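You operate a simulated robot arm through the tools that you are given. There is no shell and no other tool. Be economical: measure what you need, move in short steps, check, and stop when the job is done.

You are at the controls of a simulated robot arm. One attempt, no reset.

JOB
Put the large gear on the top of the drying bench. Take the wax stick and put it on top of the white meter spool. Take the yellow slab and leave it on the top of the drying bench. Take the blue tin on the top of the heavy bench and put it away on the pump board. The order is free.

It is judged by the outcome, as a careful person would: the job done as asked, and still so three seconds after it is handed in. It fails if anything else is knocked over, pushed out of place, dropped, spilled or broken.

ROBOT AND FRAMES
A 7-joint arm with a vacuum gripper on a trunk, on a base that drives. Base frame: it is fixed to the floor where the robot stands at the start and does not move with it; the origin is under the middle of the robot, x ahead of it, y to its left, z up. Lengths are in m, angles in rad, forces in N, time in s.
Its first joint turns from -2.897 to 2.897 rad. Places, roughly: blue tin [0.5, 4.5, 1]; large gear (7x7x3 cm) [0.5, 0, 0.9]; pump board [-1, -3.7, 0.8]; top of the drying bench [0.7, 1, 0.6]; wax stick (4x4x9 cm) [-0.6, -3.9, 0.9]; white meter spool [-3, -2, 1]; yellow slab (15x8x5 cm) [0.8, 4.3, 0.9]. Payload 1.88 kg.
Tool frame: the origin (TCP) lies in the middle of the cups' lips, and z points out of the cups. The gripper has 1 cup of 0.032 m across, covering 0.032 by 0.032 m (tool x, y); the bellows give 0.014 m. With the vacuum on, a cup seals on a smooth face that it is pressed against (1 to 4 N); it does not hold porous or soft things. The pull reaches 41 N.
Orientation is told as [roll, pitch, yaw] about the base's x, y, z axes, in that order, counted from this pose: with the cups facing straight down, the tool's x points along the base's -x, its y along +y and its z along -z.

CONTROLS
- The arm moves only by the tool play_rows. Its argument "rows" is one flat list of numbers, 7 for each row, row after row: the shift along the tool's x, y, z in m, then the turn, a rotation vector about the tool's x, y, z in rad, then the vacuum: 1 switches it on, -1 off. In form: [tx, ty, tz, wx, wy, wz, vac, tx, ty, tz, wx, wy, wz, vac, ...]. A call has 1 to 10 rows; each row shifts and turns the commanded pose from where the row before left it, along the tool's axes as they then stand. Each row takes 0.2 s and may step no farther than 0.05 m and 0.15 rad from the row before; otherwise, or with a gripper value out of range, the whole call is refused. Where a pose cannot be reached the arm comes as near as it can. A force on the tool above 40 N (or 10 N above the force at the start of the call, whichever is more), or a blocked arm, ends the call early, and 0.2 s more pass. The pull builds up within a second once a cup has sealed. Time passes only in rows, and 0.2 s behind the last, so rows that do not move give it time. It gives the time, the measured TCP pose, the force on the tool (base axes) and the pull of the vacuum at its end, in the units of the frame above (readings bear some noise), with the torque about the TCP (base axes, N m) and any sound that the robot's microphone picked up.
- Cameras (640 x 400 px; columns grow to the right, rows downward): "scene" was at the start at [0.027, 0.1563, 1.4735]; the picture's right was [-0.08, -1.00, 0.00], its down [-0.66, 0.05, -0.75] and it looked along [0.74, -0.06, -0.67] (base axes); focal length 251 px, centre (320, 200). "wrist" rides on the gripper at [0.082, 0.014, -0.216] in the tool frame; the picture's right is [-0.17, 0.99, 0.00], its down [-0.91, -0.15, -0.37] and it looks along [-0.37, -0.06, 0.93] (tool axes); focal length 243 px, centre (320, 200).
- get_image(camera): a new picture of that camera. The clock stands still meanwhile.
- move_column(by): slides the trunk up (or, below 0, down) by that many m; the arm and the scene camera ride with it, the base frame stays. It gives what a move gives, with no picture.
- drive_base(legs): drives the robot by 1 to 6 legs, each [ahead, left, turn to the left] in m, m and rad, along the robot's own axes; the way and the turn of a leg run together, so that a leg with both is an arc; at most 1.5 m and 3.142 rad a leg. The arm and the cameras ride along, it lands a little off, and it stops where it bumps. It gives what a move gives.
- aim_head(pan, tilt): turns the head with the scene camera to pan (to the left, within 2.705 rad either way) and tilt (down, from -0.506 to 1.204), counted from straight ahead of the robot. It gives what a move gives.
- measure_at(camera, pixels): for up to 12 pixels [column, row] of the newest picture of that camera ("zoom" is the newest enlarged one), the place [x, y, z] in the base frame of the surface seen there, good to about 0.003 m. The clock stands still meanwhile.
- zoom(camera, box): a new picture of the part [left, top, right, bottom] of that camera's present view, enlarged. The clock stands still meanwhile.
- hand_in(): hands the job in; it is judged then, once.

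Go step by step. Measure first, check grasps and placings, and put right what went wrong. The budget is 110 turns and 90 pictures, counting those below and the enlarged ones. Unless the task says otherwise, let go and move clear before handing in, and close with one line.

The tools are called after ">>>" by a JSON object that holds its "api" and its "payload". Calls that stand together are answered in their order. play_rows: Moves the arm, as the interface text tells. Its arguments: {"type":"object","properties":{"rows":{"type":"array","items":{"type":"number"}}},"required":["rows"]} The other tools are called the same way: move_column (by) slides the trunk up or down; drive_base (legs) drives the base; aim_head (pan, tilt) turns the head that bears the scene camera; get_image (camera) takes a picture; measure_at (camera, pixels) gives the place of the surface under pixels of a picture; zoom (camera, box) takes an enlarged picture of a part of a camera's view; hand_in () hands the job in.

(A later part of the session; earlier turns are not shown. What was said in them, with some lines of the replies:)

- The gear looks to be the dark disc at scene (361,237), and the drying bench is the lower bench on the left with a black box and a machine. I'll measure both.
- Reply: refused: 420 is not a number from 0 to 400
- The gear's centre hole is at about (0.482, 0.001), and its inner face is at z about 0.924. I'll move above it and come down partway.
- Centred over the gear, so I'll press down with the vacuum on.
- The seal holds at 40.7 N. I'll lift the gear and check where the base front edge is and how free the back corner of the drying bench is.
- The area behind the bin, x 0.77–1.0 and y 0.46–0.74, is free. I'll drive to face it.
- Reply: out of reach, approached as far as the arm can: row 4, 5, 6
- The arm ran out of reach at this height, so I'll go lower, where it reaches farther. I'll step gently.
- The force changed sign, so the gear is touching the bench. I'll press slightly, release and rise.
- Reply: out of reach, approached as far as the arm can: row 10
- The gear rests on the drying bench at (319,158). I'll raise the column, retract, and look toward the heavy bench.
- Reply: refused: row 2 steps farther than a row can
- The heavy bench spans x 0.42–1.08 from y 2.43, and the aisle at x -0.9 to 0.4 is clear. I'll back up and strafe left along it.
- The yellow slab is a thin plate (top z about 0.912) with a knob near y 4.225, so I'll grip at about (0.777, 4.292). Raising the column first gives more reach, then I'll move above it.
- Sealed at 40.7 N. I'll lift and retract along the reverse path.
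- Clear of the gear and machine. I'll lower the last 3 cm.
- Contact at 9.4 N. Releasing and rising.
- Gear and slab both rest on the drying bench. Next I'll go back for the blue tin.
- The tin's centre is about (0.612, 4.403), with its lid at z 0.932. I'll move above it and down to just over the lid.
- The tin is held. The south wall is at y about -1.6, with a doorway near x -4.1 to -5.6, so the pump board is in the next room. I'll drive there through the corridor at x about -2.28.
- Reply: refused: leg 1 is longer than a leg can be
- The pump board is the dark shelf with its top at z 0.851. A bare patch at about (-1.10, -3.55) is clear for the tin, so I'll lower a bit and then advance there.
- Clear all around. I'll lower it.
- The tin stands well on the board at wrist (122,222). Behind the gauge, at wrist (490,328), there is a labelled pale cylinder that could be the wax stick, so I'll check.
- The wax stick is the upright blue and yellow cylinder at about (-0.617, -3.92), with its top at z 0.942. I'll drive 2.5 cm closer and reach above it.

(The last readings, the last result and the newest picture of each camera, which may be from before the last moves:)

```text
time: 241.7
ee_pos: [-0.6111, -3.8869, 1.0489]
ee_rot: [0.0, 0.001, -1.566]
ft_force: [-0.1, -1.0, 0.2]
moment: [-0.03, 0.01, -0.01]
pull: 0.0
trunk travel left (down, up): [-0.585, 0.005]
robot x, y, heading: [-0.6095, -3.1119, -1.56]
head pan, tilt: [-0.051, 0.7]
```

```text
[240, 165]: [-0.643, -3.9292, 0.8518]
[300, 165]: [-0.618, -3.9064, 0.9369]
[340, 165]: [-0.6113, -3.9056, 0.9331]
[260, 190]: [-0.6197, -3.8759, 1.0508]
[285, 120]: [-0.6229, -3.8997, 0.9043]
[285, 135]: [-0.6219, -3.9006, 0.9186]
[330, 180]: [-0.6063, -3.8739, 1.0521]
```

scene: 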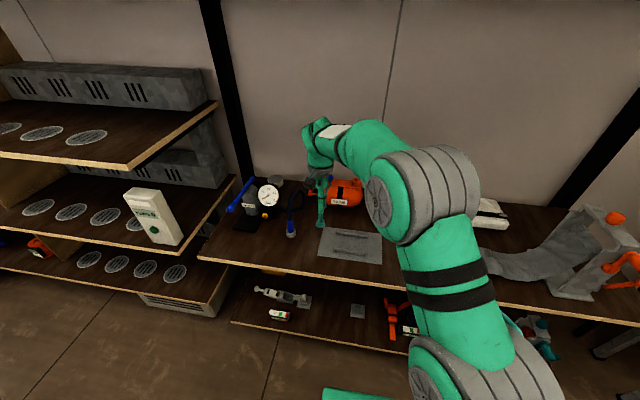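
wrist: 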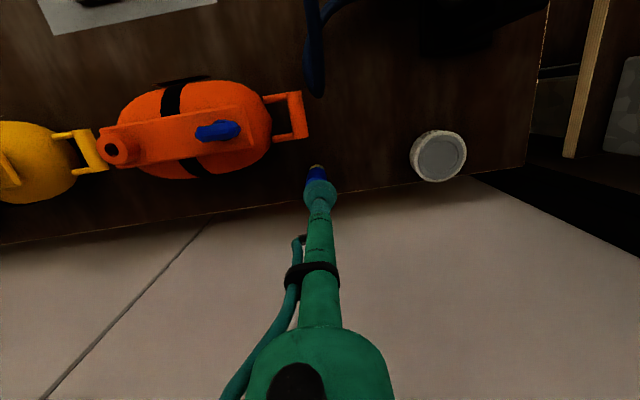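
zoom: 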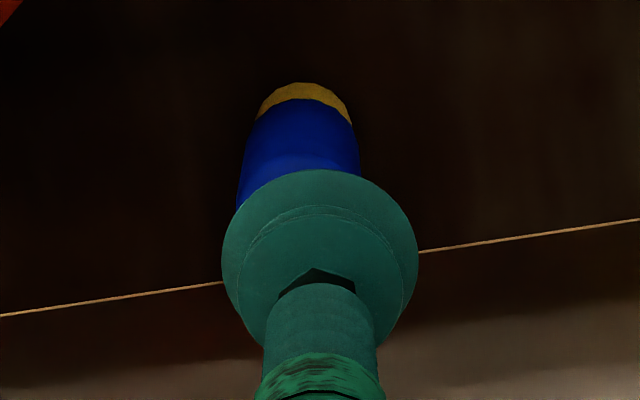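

>>> {"api": "zoom", "payload": {"camera": "scene", "box": [328, 190, 376, 230]}}

>>> {"api": "measure_at", "payload": {"camera": "zoom", "pixels": [[285, 120], [320, 120], [350, 120], [320, 105], [320, 140], [320, 200]]}}

```text
10.00 times, centred on (352, 210) of scene
```

zoom: 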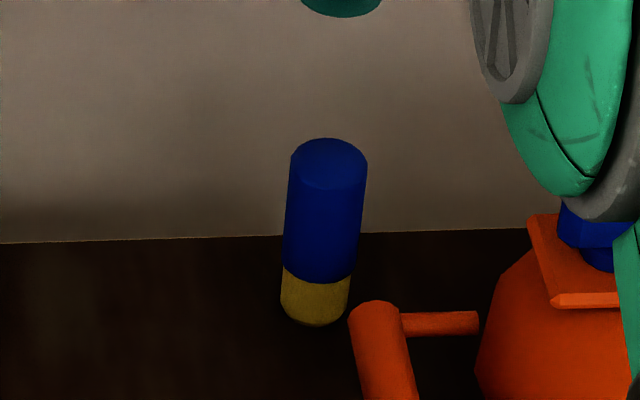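

```text
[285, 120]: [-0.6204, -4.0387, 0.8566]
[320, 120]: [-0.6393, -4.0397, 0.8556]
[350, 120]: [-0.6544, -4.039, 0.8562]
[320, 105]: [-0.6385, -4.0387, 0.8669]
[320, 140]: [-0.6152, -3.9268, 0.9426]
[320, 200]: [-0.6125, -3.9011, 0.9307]
```

>>> {"api": "measure_at", "payload": {"camera": "zoom", "pixels": [[328, 142], [328, 150], [328, 160], [328, 170], [328, 180], [328, 188], [295, 160], [310, 160], [345, 160], [360, 162], [291, 165], [365, 168]]}}

```text
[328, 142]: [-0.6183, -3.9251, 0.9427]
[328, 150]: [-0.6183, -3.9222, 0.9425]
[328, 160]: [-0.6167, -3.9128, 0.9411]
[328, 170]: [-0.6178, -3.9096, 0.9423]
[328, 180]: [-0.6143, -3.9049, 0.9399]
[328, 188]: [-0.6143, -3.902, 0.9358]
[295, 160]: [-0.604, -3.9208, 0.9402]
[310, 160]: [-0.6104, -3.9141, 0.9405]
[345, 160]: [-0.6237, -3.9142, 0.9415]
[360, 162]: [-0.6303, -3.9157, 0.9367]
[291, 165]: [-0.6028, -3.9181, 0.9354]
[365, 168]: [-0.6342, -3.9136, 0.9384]
```

>>> {"api": "play_rows", "payload": {"rows": [-0.014, -0.0033, 0.02, 0, 0, 0, -1, -0.0136, -0.0033, 0.03, 0, 0, 0, -1, 0, 0, 0.035, 0, 0, 0, -1, 0, 0, 0, 0, 0, 0, -1]}}

>>> {"api": "zoom", "payload": {"camera": "scene", "box": [328, 190, 376, 230]}}

>>> {"api": "zoom", "payload": {"camera": "wrist", "box": [280, 150, 360, 220]}}

```text
time: 242.7
ee_pos: [-0.6186, -3.9149, 0.9643]
ee_rot: [0.001, 0.0, -1.563]
ft_force: [-0.1, -0.1, 0.4]
moment: [-0.02, 0.03, 0.0]
pull: 0.0
trunk travel left (down, up): [-0.585, 0.005]
robot x, y, heading: [-0.6047, -3.1097, -1.564]
head pan, tilt: [-0.051, 0.7]
```

```text
10.00 times, centred on (352, 210) of scene
```

zoom: 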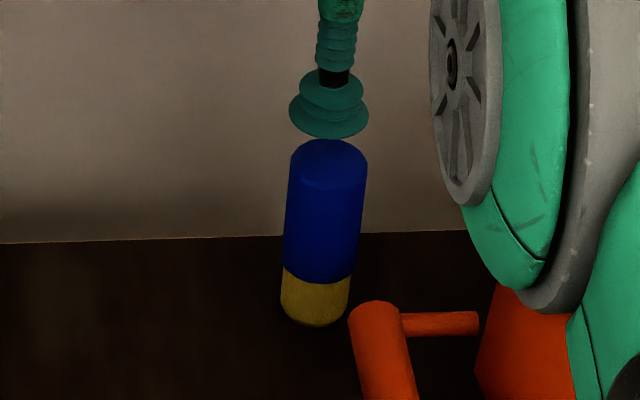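

```text
5.71 times, centred on (320, 185) of wrist
```

zoom: 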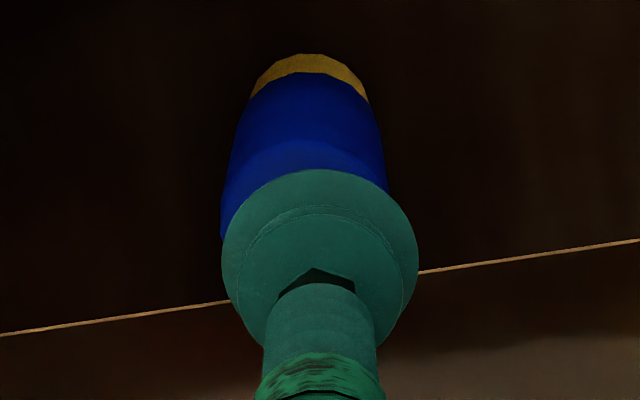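

The wrist view shows the stick's axis about 2–3 mm toward -x of the cup. I'll shift slightly and press with the vacuum on.

>>> {"api": "play_rows", "payload": {"rows": [0.0015, -0.0024, 0.01, 0, 0, 0, 1, 0, 0, 0.008, 0, 0, 0, 1, 0, 0, 0.004, 0, 0, 0, 1, 0, 0, 0.002, 0, 0, 0, 1, 0, 0, 0, 0, 0, 0, 1, 0, 0, 0, 0, 0, 0, 1, 0, 0, 0, 0, 0, 0, 1]}}

```text
time: 244.2
ee_pos: [-0.6202, -3.9129, 0.9411]
ee_rot: [0.0, 0.003, -1.565]
ft_force: [0.4, 0.2, 0.1]
moment: [0.0, -0.01, 0.02]
pull: 0.0
trunk travel left (down, up): [-0.585, 0.005]
robot x, y, heading: [-0.6085, -3.1133, -1.565]
head pan, tilt: [-0.051, 0.7]
```

No contact yet, so I'll go a little lower.

>>> {"api": "play_rows", "payload": {"rows": [0, 0, 0.002, 0, 0, 0, 1, 0, 0, 0.002, 0, 0, 0, 1, 0, 0, 0, 0, 0, 0, 1, 0, 0, 0, 0, 0, 0, 1, 0, 0, 0, 0, 0, 0, 1]}}

```text
time: 245.4
ee_pos: [-0.6208, -3.9122, 0.9372]
ee_rot: [0.001, 0.002, -1.566]
ft_force: [0.0, 1.0, 1.2]
moment: [0.0, 0.01, 0.01]
pull: 0.0
trunk travel left (down, up): [-0.585, 0.005]
robot x, y, heading: [-0.6107, -3.1107, -1.567]
head pan, tilt: [-0.051, 0.7]
```

>>> {"api": "play_rows", "payload": {"rows": [0, 0, 0.002, 0, 0, 0, 1, 0, 0, 0, 0, 0, 0, 1, 0, 0, 0, 0, 0, 0, 1, 0, 0, 0, 0, 0, 0, 1, 0, 0, 0, 0, 0, 0, 1]}}

>>> {"api": "zoom", "payload": {"camera": "scene", "box": [328, 190, 376, 230]}}

>>> {"api": "zoom", "payload": {"camera": "wrist", "box": [280, 150, 360, 220]}}

```text
time: 246.7
ee_pos: [-0.6211, -3.9123, 0.9358]
ee_rot: [0.0, 0.003, -1.564]
ft_force: [0.8, -0.2, 1.9]
moment: [0.01, 0.0, -0.01]
pull: 0.1
trunk travel left (down, up): [-0.585, 0.005]
robot x, y, heading: [-0.6094, -3.1074, -1.568]
head pan, tilt: [-0.051, 0.7]
```

```text
10.00 times, centred on (352, 210) of scene
```

zoom: 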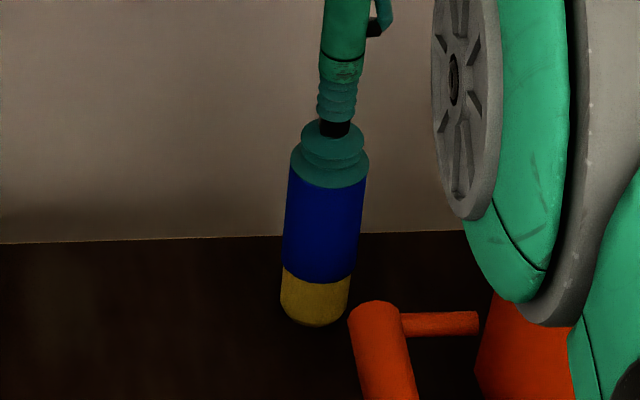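

```text
5.71 times, centred on (320, 185) of wrist
```

zoom: 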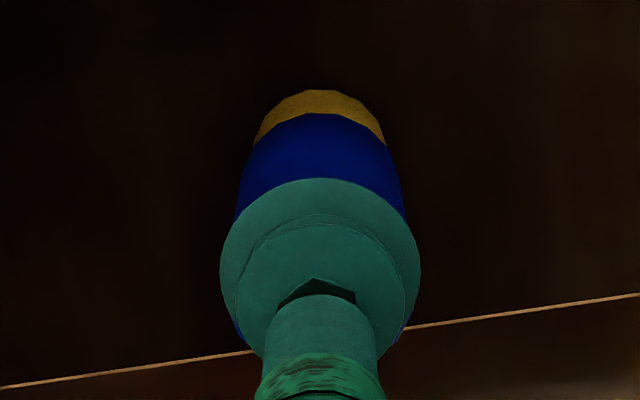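

There is contact but no seal. The side-face measurements (front at y -3.900, diameter about 33 mm) put the centre at y about -3.917, so I'll lift, shift 4.5 mm farther out, and press again.

>>> {"api": "play_rows", "payload": {"rows": [0, 0, -0.016, 0, 0, 0, 1, -0.0048, 0.0005, 0, 0, 0, 0, 1, 0, 0, 0.01, 0, 0, 0, 1, 0, 0, 0.004, 0, 0, 0, 1, 0, 0, 0.003, 0, 0, 0, 1, 0, 0, 0, 0, 0, 0, 1, 0, 0, 0, 0, 0, 0, 1, 0, 0, 0, 0, 0, 0, 1]}}

>>> {"api": "zoom", "payload": {"camera": "wrist", "box": [280, 150, 360, 220]}}

```text
time: 248.4
ee_pos: [-0.6216, -3.9181, 0.937]
ee_rot: [0.001, -0.002, -1.564]
ft_force: [0.3, -1.5, 21.4]
moment: [-0.12, -0.07, 0.0]
pull: 40.6
trunk travel left (down, up): [-0.585, 0.005]
robot x, y, heading: [-0.6126, -3.1106, -1.569]
head pan, tilt: [-0.051, 0.7]
```

```text
5.71 times, centred on (320, 185) of wrist
```

zoom: 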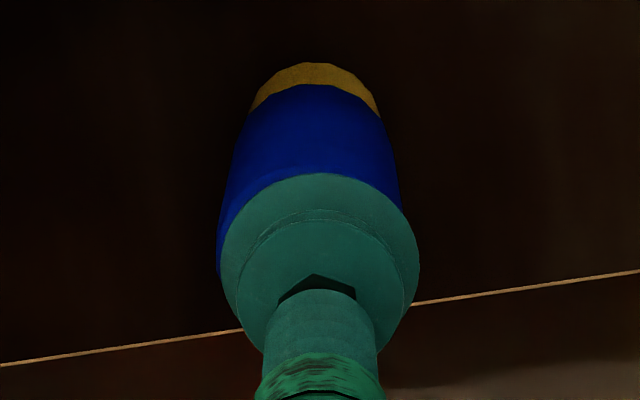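

Sealed at 40.6 N. I'll lift straight up and retract.

>>> {"api": "play_rows", "payload": {"rows": [0, 0, -0.02, 0, 0, 0, 1, 0, 0, -0.04, 0, 0, 0, 1, 0, 0, -0.04, 0, 0, 0, 1, 0.01, 0, -0.04, 0, 0, 0, 1, 0.035, 0, -0.03, 0, 0, 0, 1, 0.035, 0, -0.03, 0, 0, 0, 1, 0.045, 0, -0.01, 0, 0, 0, 1, 0.045, 0, 0, 0, 0, 0, 1, 0.045, 0, 0, 0, 0, 0, 1, 0.045, 0, 0, 0, 0, 0, 1]}}

>>> {"api": "play_rows", "payload": {"rows": [0.045, 0, 0, 0, 0, 0, 1, 0.045, 0, 0, 0, 0, 0, 1, 0.045, 0, 0, 0, 0, 0, 1, 0.045, 0, 0, 0, 0, 0, 1]}}

>>> {"api": "get_image", "payload": {"camera": "wrist"}}

```text
time: 250.7
ee_pos: [-0.6217, -3.6562, 1.145]
ee_rot: [-0.001, 0.003, -1.565]
ft_force: [-0.1, 0.9, -0.6]
moment: [-0.01, -0.02, 0.0]
pull: 40.8
trunk travel left (down, up): [-0.585, 0.005]
robot x, y, heading: [-0.6086, -3.1111, -1.564]
head pan, tilt: [-0.051, 0.7]
```

```text
time: 251.7
ee_pos: [-0.6213, -3.4779, 1.1459]
ee_rot: [-0.002, 0.002, -1.567]
ft_force: [0.9, -0.4, -0.2]
moment: [0.01, 0.01, -0.01]
pull: 40.9
trunk travel left (down, up): [-0.585, 0.005]
robot x, y, heading: [-0.6066, -3.1101, -1.563]
head pan, tilt: [-0.051, 0.7]
```

```text
22 pictures are left
```

wrist: 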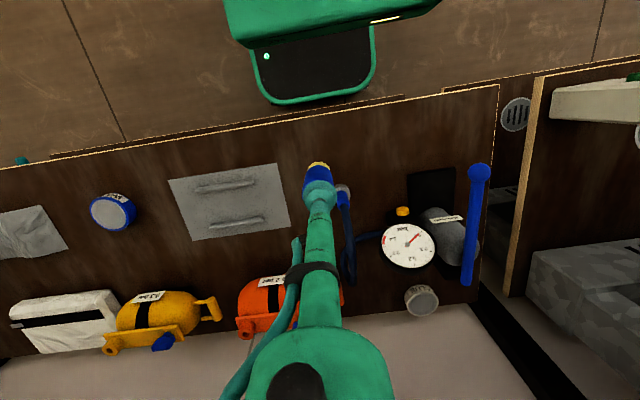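

>>> {"api": "drive_base", "payload": {"legs": [[-0.26, 0, 0], [0, -1.2, 0], [0, -1.15, 0]]}}

>>> {"api": "aim_head", "payload": {"pan": 2.4, "tilt": 0.4}}

>>> {"api": "get_image", "payload": {"camera": "scene"}}

```text
time: 264.7
ee_pos: [-2.9634, -3.2544, 1.1475]
ee_rot: [-0.001, 0.002, -1.546]
ft_force: [-0.1, -0.6, -1.4]
moment: [0.01, -0.01, 0.0]
pull: 40.9
trunk travel left (down, up): [-0.585, 0.005]
robot x, y, heading: [-2.9572, -2.8887, -1.544]
head pan, tilt: [-0.051, 0.7]
```

```text
time: 266.9
ee_pos: [-2.9633, -3.2557, 1.1463]
ee_rot: [0.0, 0.001, -1.545]
ft_force: [-0.2, -0.3, -0.5]
moment: [0.05, -0.02, 0.01]
pull: 40.8
trunk travel left (down, up): [-0.585, 0.005]
robot x, y, heading: [-2.9602, -2.8909, -1.546]
head pan, tilt: [2.4, 0.4]
```

```text
21 pictures are left
```

scene: 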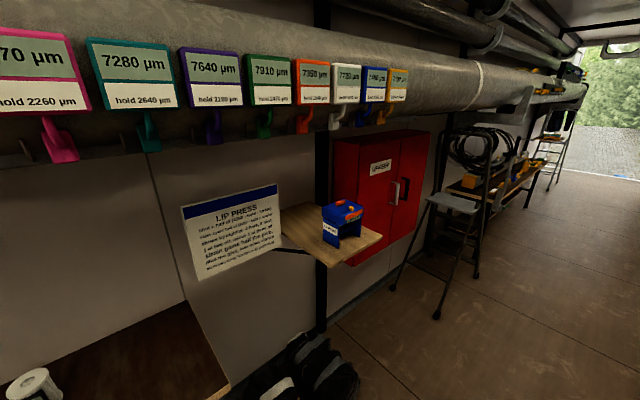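

>>> {"api": "drive_base", "payload": {"legs": [[0, 0.02, 1.558], [0, 0, 1.558]]}}

>>> {"api": "aim_head", "payload": {"pan": 0.2, "tilt": 0.6}}

>>> {"api": "get_image", "payload": {"camera": "scene"}}

>>> {"api": "get_image", "payload": {"camera": "wrist"}}

```text
time: 274.9
ee_pos: [-2.9309, -2.5078, 1.1471]
ee_rot: [-0.001, 0.002, 1.572]
ft_force: [-0.4, -0.6, -0.8]
moment: [0.02, -0.01, 0.01]
pull: 40.5
trunk travel left (down, up): [-0.585, 0.005]
robot x, y, heading: [-2.9461, -2.8707, 1.575]
head pan, tilt: [2.4, 0.4]
```

```text
time: 277.0
ee_pos: [-2.9316, -2.5078, 1.147]
ee_rot: [0.001, 0.001, 1.573]
ft_force: [0.1, 0.1, -0.3]
moment: [-0.01, 0.01, -0.02]
pull: 40.7
trunk travel left (down, up): [-0.585, 0.005]
robot x, y, heading: [-2.9451, -2.8763, 1.568]
head pan, tilt: [0.201, 0.6]
```

```text
20 pictures are left
```

scene: 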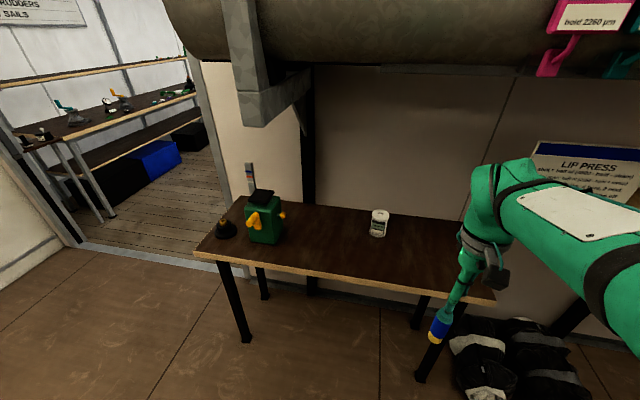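

```text
19 pictures are left
```

wrist: 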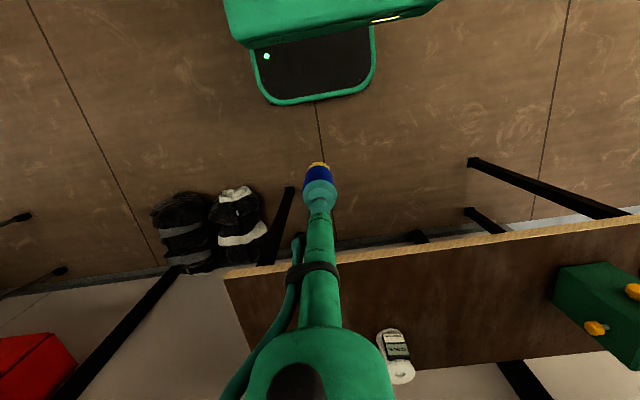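

>>> {"api": "zoom", "payload": {"camera": "scene", "box": [350, 200, 410, 245]}}

>>> {"api": "measure_at", "payload": {"camera": "zoom", "pixels": [[320, 120], [240, 130], [400, 130], [320, 150], [320, 100], [320, 170], [320, 300], [320, 360], [250, 130], [285, 120], [355, 120], [290, 110]]}}

>>> {"api": "measure_at", "payload": {"camera": "scene", "pixels": [[245, 120], [345, 65], [300, 90], [480, 70], [550, 75], [300, 270], [480, 300], [500, 60]]}}

```text
8.89 times, centred on (380, 222) of scene
```

zoom: 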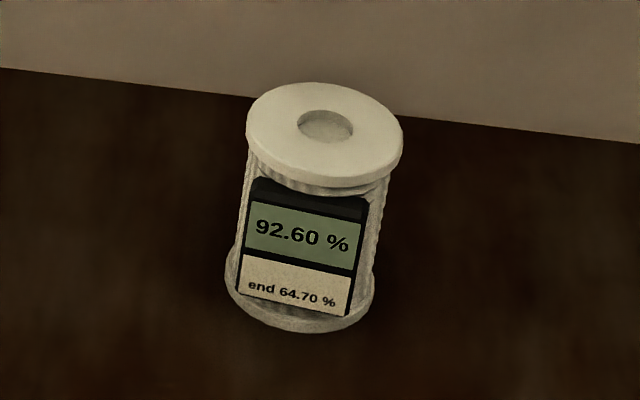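

```text
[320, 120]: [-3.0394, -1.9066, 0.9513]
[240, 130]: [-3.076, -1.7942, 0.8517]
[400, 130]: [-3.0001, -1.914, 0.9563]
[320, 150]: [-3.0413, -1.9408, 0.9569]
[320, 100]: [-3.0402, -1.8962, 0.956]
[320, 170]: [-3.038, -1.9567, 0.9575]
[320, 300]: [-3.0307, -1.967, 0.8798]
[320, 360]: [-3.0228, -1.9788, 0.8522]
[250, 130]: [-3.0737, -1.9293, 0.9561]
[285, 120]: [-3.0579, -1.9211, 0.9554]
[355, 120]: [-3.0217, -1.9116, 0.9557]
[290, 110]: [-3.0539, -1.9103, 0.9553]
```

```text
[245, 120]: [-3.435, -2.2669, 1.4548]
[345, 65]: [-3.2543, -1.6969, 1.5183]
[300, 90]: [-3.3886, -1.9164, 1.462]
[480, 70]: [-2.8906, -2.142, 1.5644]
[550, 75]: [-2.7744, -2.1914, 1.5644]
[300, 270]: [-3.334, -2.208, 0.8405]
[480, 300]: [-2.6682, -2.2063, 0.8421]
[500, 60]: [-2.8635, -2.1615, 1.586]
```

>>> {"api": "measure_at", "payload": {"camera": "scene", "pixels": [[485, 172], [475, 190], [515, 162], [560, 185], [630, 170], [640, 300], [495, 280], [490, 240], [465, 230], [600, 250], [505, 250], [450, 300]]}}

>>> {"api": "aim_head", "payload": {"pan": -0.3, "tilt": 0.3}}

>>> {"api": "get_image", "payload": {"camera": "scene"}}

```text
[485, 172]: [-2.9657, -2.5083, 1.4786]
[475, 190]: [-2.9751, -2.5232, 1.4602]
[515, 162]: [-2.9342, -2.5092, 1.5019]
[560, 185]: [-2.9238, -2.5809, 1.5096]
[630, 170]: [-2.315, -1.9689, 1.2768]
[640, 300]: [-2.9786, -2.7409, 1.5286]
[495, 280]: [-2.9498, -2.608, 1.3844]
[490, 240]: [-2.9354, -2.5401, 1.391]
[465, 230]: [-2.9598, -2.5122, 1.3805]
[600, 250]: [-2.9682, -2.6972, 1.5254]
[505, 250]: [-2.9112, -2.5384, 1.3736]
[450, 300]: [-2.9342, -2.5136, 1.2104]
```

```text
time: 277.9
ee_pos: [-2.9311, -2.5075, 1.147]
ee_rot: [-0.001, 0.001, 1.572]
ft_force: [0.3, -0.5, -0.4]
moment: [0.0, -0.04, 0.0]
pull: 41.0
trunk travel left (down, up): [-0.585, 0.005]
robot x, y, heading: [-2.9439, -2.8774, 1.572]
head pan, tilt: [-0.3, 0.3]
```

```text
17 pictures are left
```

scene: 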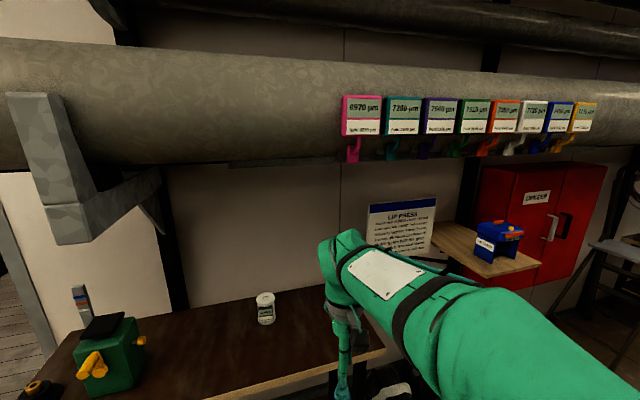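

>>> {"api": "measure_at", "payload": {"camera": "scene", "pixels": [[250, 162], [250, 140], [250, 100], [330, 162], [330, 120], [353, 155], [85, 235], [150, 180], [250, 55], [440, 150], [390, 155], [265, 312]]}}

```text
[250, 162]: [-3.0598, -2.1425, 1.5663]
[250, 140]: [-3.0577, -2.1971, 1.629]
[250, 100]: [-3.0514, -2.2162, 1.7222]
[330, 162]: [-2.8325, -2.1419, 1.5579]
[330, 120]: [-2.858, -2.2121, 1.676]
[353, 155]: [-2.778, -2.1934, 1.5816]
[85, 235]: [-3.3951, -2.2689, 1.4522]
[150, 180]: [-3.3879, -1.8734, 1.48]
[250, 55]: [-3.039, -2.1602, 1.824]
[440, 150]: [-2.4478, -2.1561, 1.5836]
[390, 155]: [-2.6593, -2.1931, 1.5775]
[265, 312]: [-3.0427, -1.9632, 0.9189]
```

The pipe bottom is at z about 1.56 and the wrist top sits about 0.36 m above the TCP, so I'll lower the column a little first. Then I'll line up with the spool at (-3.037, -1.920).

>>> {"api": "move_column", "payload": {"by": -0.055}}

>>> {"api": "drive_base", "payload": {"legs": [[0, 0.1, 0], [0.26, 0, 0]]}}

>>> {"api": "aim_head", "payload": {"pan": 0.1, "tilt": 0.5}}

>>> {"api": "get_image", "payload": {"camera": "scene"}}

```text
time: 278.9
ee_pos: [-2.931, -2.5076, 1.0927]
ee_rot: [0.001, 0.002, 1.572]
ft_force: [-0.6, -0.3, 0.6]
moment: [0.0, 0.02, 0.0]
pull: 40.6
trunk travel left (down, up): [-0.53, 0.06]
robot x, y, heading: [-2.9436, -2.8749, 1.577]
head pan, tilt: [-0.3, 0.3]
```

```text
time: 281.4
ee_pos: [-3.0304, -2.2519, 1.0925]
ee_rot: [-0.001, 0.002, 1.57]
ft_force: [-0.2, 1.3, 0.0]
moment: [0.01, 0.0, 0.02]
pull: 41.0
trunk travel left (down, up): [-0.53, 0.06]
robot x, y, heading: [-3.0451, -2.6179, 1.569]
head pan, tilt: [-0.3, 0.3]
```

```text
time: 282.3
ee_pos: [-3.0308, -2.2511, 1.0925]
ee_rot: [0.002, 0.002, 1.568]
ft_force: [0.5, 1.2, -0.7]
moment: [0.02, -0.03, 0.0]
pull: 40.8
trunk travel left (down, up): [-0.53, 0.06]
robot x, y, heading: [-3.0467, -2.6192, 1.57]
head pan, tilt: [0.099, 0.499]
```

```text
16 pictures are left
```

scene: 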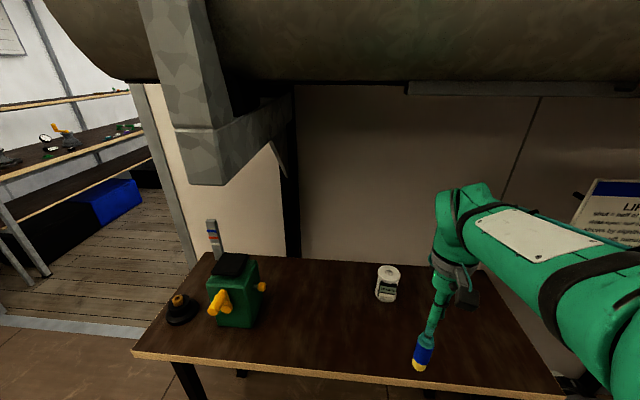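

>>> {"api": "play_rows", "payload": {"rows": [-0.045, 0, 0, 0, 0, 0, 1, -0.045, 0.003, 0, 0, 0, 0, 1, -0.045, 0.003, 0, 0, 0, 0, 1, -0.045, 0, 0, 0, 0, 0, 1, -0.045, 0, 0, 0, 0, 0, 1, 0, 0, 0, 0, 0, 0, 1]}}

>>> {"api": "get_image", "payload": {"camera": "scene"}}

>>> {"api": "measure_at", "payload": {"camera": "scene", "pixels": [[387, 272], [387, 265], [387, 283], [377, 272], [398, 272], [440, 190], [520, 210], [600, 250]]}}

```text
time: 283.7
ee_pos: [-3.0378, -2.024, 1.0914]
ee_rot: [0.0, 0.002, 1.57]
ft_force: [0.0, 0.6, -0.7]
moment: [-0.03, -0.02, -0.03]
pull: 40.2
trunk travel left (down, up): [-0.53, 0.06]
robot x, y, heading: [-3.048, -2.6224, 1.565]
head pan, tilt: [0.099, 0.499]
```

```text
15 pictures are left
```

scene: 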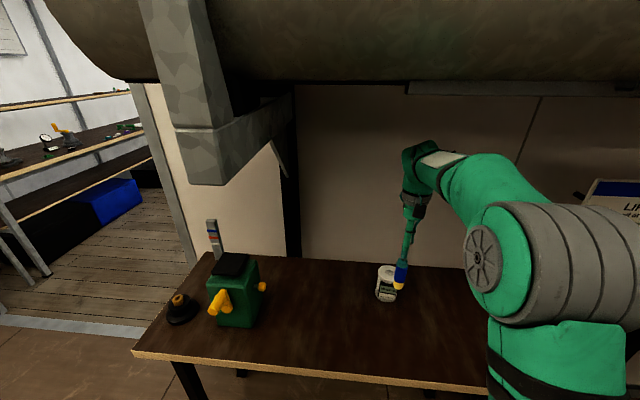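

```text
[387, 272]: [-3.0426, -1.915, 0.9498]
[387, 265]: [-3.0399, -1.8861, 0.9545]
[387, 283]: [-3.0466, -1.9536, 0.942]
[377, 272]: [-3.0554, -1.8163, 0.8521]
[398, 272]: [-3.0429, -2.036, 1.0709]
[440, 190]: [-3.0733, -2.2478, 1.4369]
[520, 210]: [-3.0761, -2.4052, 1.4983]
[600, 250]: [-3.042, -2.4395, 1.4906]
```

>>> {"api": "play_rows", "payload": {"rows": [-0.04, 0, 0, 0, 0, 0, 1, -0.04, 0, 0, 0, 0, 0, 1, -0.024, 0, 0, 0, 0, 0, 1, 0, 0, 0.02, 0, 0, 0, 1, 0, 0, 0, 0, 0, 0, 1]}}

>>> {"api": "zoom", "payload": {"camera": "scene", "box": [350, 235, 430, 315]}}

>>> {"api": "zoom", "payload": {"camera": "wrist", "box": [270, 110, 370, 230]}}

```text
time: 284.9
ee_pos: [-3.0377, -1.9199, 1.0722]
ee_rot: [0.001, 0.001, 1.568]
ft_force: [0.0, 0.6, -0.2]
moment: [0.02, 0.03, 0.05]
pull: 40.5
trunk travel left (down, up): [-0.53, 0.06]
robot x, y, heading: [-3.0434, -2.62, 1.576]
head pan, tilt: [0.099, 0.499]
```

```text
5.00 times, centred on (390, 275) of scene
```

zoom: 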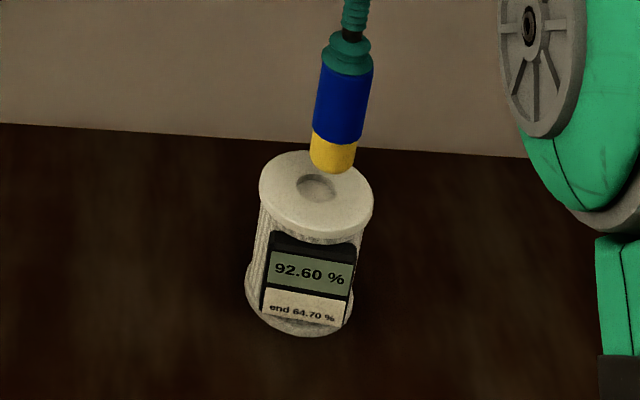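

```text
3.33 times, centred on (320, 170) of wrist
```

zoom: 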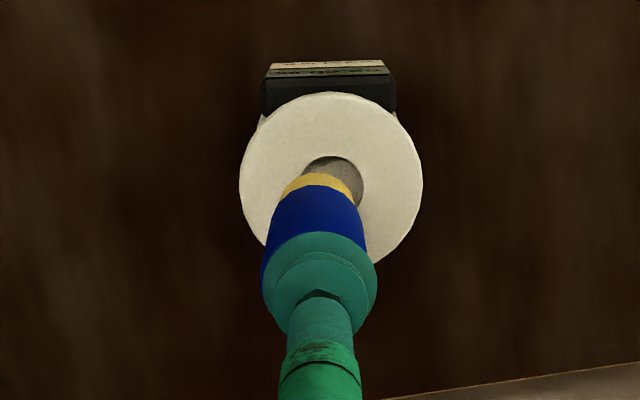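

The disc centre is about 4–5 mm to the tool's +y and about 3 mm nearer the robot than the stick. I'll correct for that and lower gently.

>>> {"api": "play_rows", "payload": {"rows": [0.004, 0.0045, 0, 0, 0, 0, 1, 0, 0, 0.015, 0, 0, 0, 1, 0, 0, 0.005, 0, 0, 0, 1, 0, 0, 0, 0, 0, 0, 1]}}

>>> {"api": "zoom", "payload": {"camera": "wrist", "box": [270, 110, 370, 230]}}

```text
time: 285.9
ee_pos: [-3.0383, -1.9265, 1.0521]
ee_rot: [-0.001, 0.001, 1.569]
ft_force: [1.0, -0.5, 0.1]
moment: [0.04, 0.01, -0.01]
pull: 40.6
trunk travel left (down, up): [-0.53, 0.06]
robot x, y, heading: [-3.0441, -2.618, 1.562]
head pan, tilt: [0.099, 0.499]
```

```text
3.33 times, centred on (320, 170) of wrist
```

zoom: 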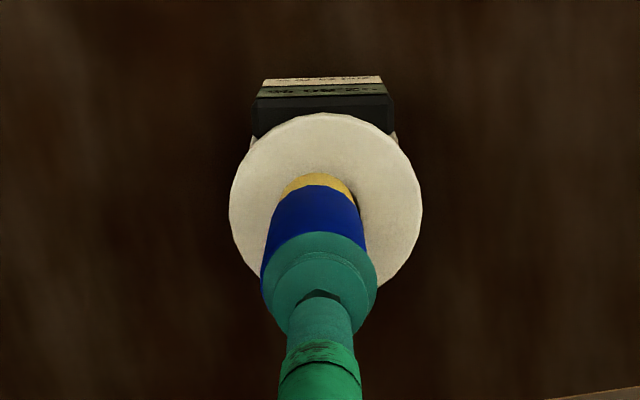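

>>> {"api": "play_rows", "payload": {"rows": [0, 0.0025, 0.004, 0, 0, 0, 1, 0, 0, 0.003, 0, 0, 0, 1, 0, 0, 0, 0, 0, 0, 1]}}

```text
time: 286.7
ee_pos: [-3.0435, -1.9254, 1.0453]
ee_rot: [0.0, 0.002, 1.57]
ft_force: [-0.8, 0.4, 3.8]
moment: [-0.02, 0.01, 0.0]
pull: 40.3
trunk travel left (down, up): [-0.53, 0.06]
robot x, y, heading: [-3.0441, -2.619, 1.568]
head pan, tilt: [0.099, 0.499]
```

Contact at 3.8 N. I'll release and rise slowly.

>>> {"api": "play_rows", "payload": {"rows": [0, 0, 0, 0, 0, 0, 1, 0, 0, 0, 0, 0, 0, -1, 0, 0, 0, 0, 0, 0, -1, 0, 0, 0, 0, 0, 0, -1, 0, 0, 0, 0, 0, 0, -1, 0, 0, 0, 0, 0, 0, -1, 0, 0, -0.005, 0, 0, 0, -1, 0, 0, -0.01, 0, 0, 0, -1, 0, 0, -0.02, 0, 0, 0, -1]}}

>>> {"api": "zoom", "payload": {"camera": "scene", "box": [350, 235, 430, 315]}}

```text
time: 288.7
ee_pos: [-3.0426, -1.9276, 1.0784]
ee_rot: [-0.001, 0.004, 1.57]
ft_force: [0.2, 0.5, -0.3]
moment: [0.0, 0.01, -0.03]
pull: 0.0
trunk travel left (down, up): [-0.53, 0.06]
robot x, y, heading: [-3.05, -2.6211, 1.573]
head pan, tilt: [0.099, 0.499]
```

```text
5.00 times, centred on (390, 275) of scene
```

zoom: 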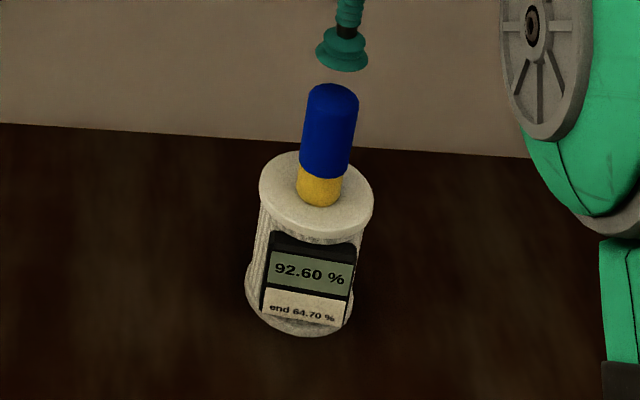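

The stick stands upright and centred on the spool. I'll raise a little, withdraw clear and check once more.

>>> {"api": "play_rows", "payload": {"rows": [0, 0, -0.02, 0, 0, 0, -1, 0.04, 0, 0, 0, 0, 0, -1, 0.045, 0, 0, 0, 0, 0, -1, 0.045, 0, 0, 0, 0, 0, -1, 0.045, 0, 0, 0, 0, 0, -1, 0.045, 0, 0, 0, 0, 0, -1, 0.045, 0, 0, 0, 0, 0, -1, 0.045, 0, 0, 0, 0, 0, -1]}}

>>> {"api": "drive_base", "payload": {"legs": [[-0.2, 0, 0]]}}

>>> {"api": "get_image", "payload": {"camera": "scene"}}

```text
time: 290.5
ee_pos: [-3.0463, -2.2377, 1.101]
ee_rot: [0.0, 0.002, 1.568]
ft_force: [0.2, 0.2, 0.7]
moment: [-0.02, -0.01, 0.0]
pull: 0.0
trunk travel left (down, up): [-0.53, 0.06]
robot x, y, heading: [-3.0459, -2.617, 1.57]
head pan, tilt: [0.099, 0.499]
```

```text
time: 292.1
ee_pos: [-3.0463, -2.4384, 1.1018]
ee_rot: [-0.001, 0.002, 1.567]
ft_force: [0.3, 0.2, -0.1]
moment: [0.0, 0.0, -0.01]
pull: 0.0
trunk travel left (down, up): [-0.53, 0.06]
robot x, y, heading: [-3.0439, -2.8226, 1.565]
head pan, tilt: [0.099, 0.499]
```

```text
10 pictures are left
```

scene: 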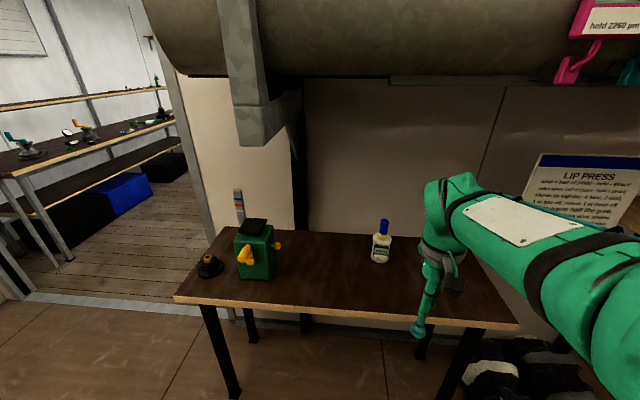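

The stick still stands on the spool at (383,228), and the arm is clear. All four items are placed, so I'm handing in.

>>> {"api": "hand_in", "payload": {}}

```text
The job is handed in.
```

All four placements are done and handed in: the large gear and yellow slab are on the drying bench, the blue tin is on the pump board, and the wax stick is standing on the white meter spool.
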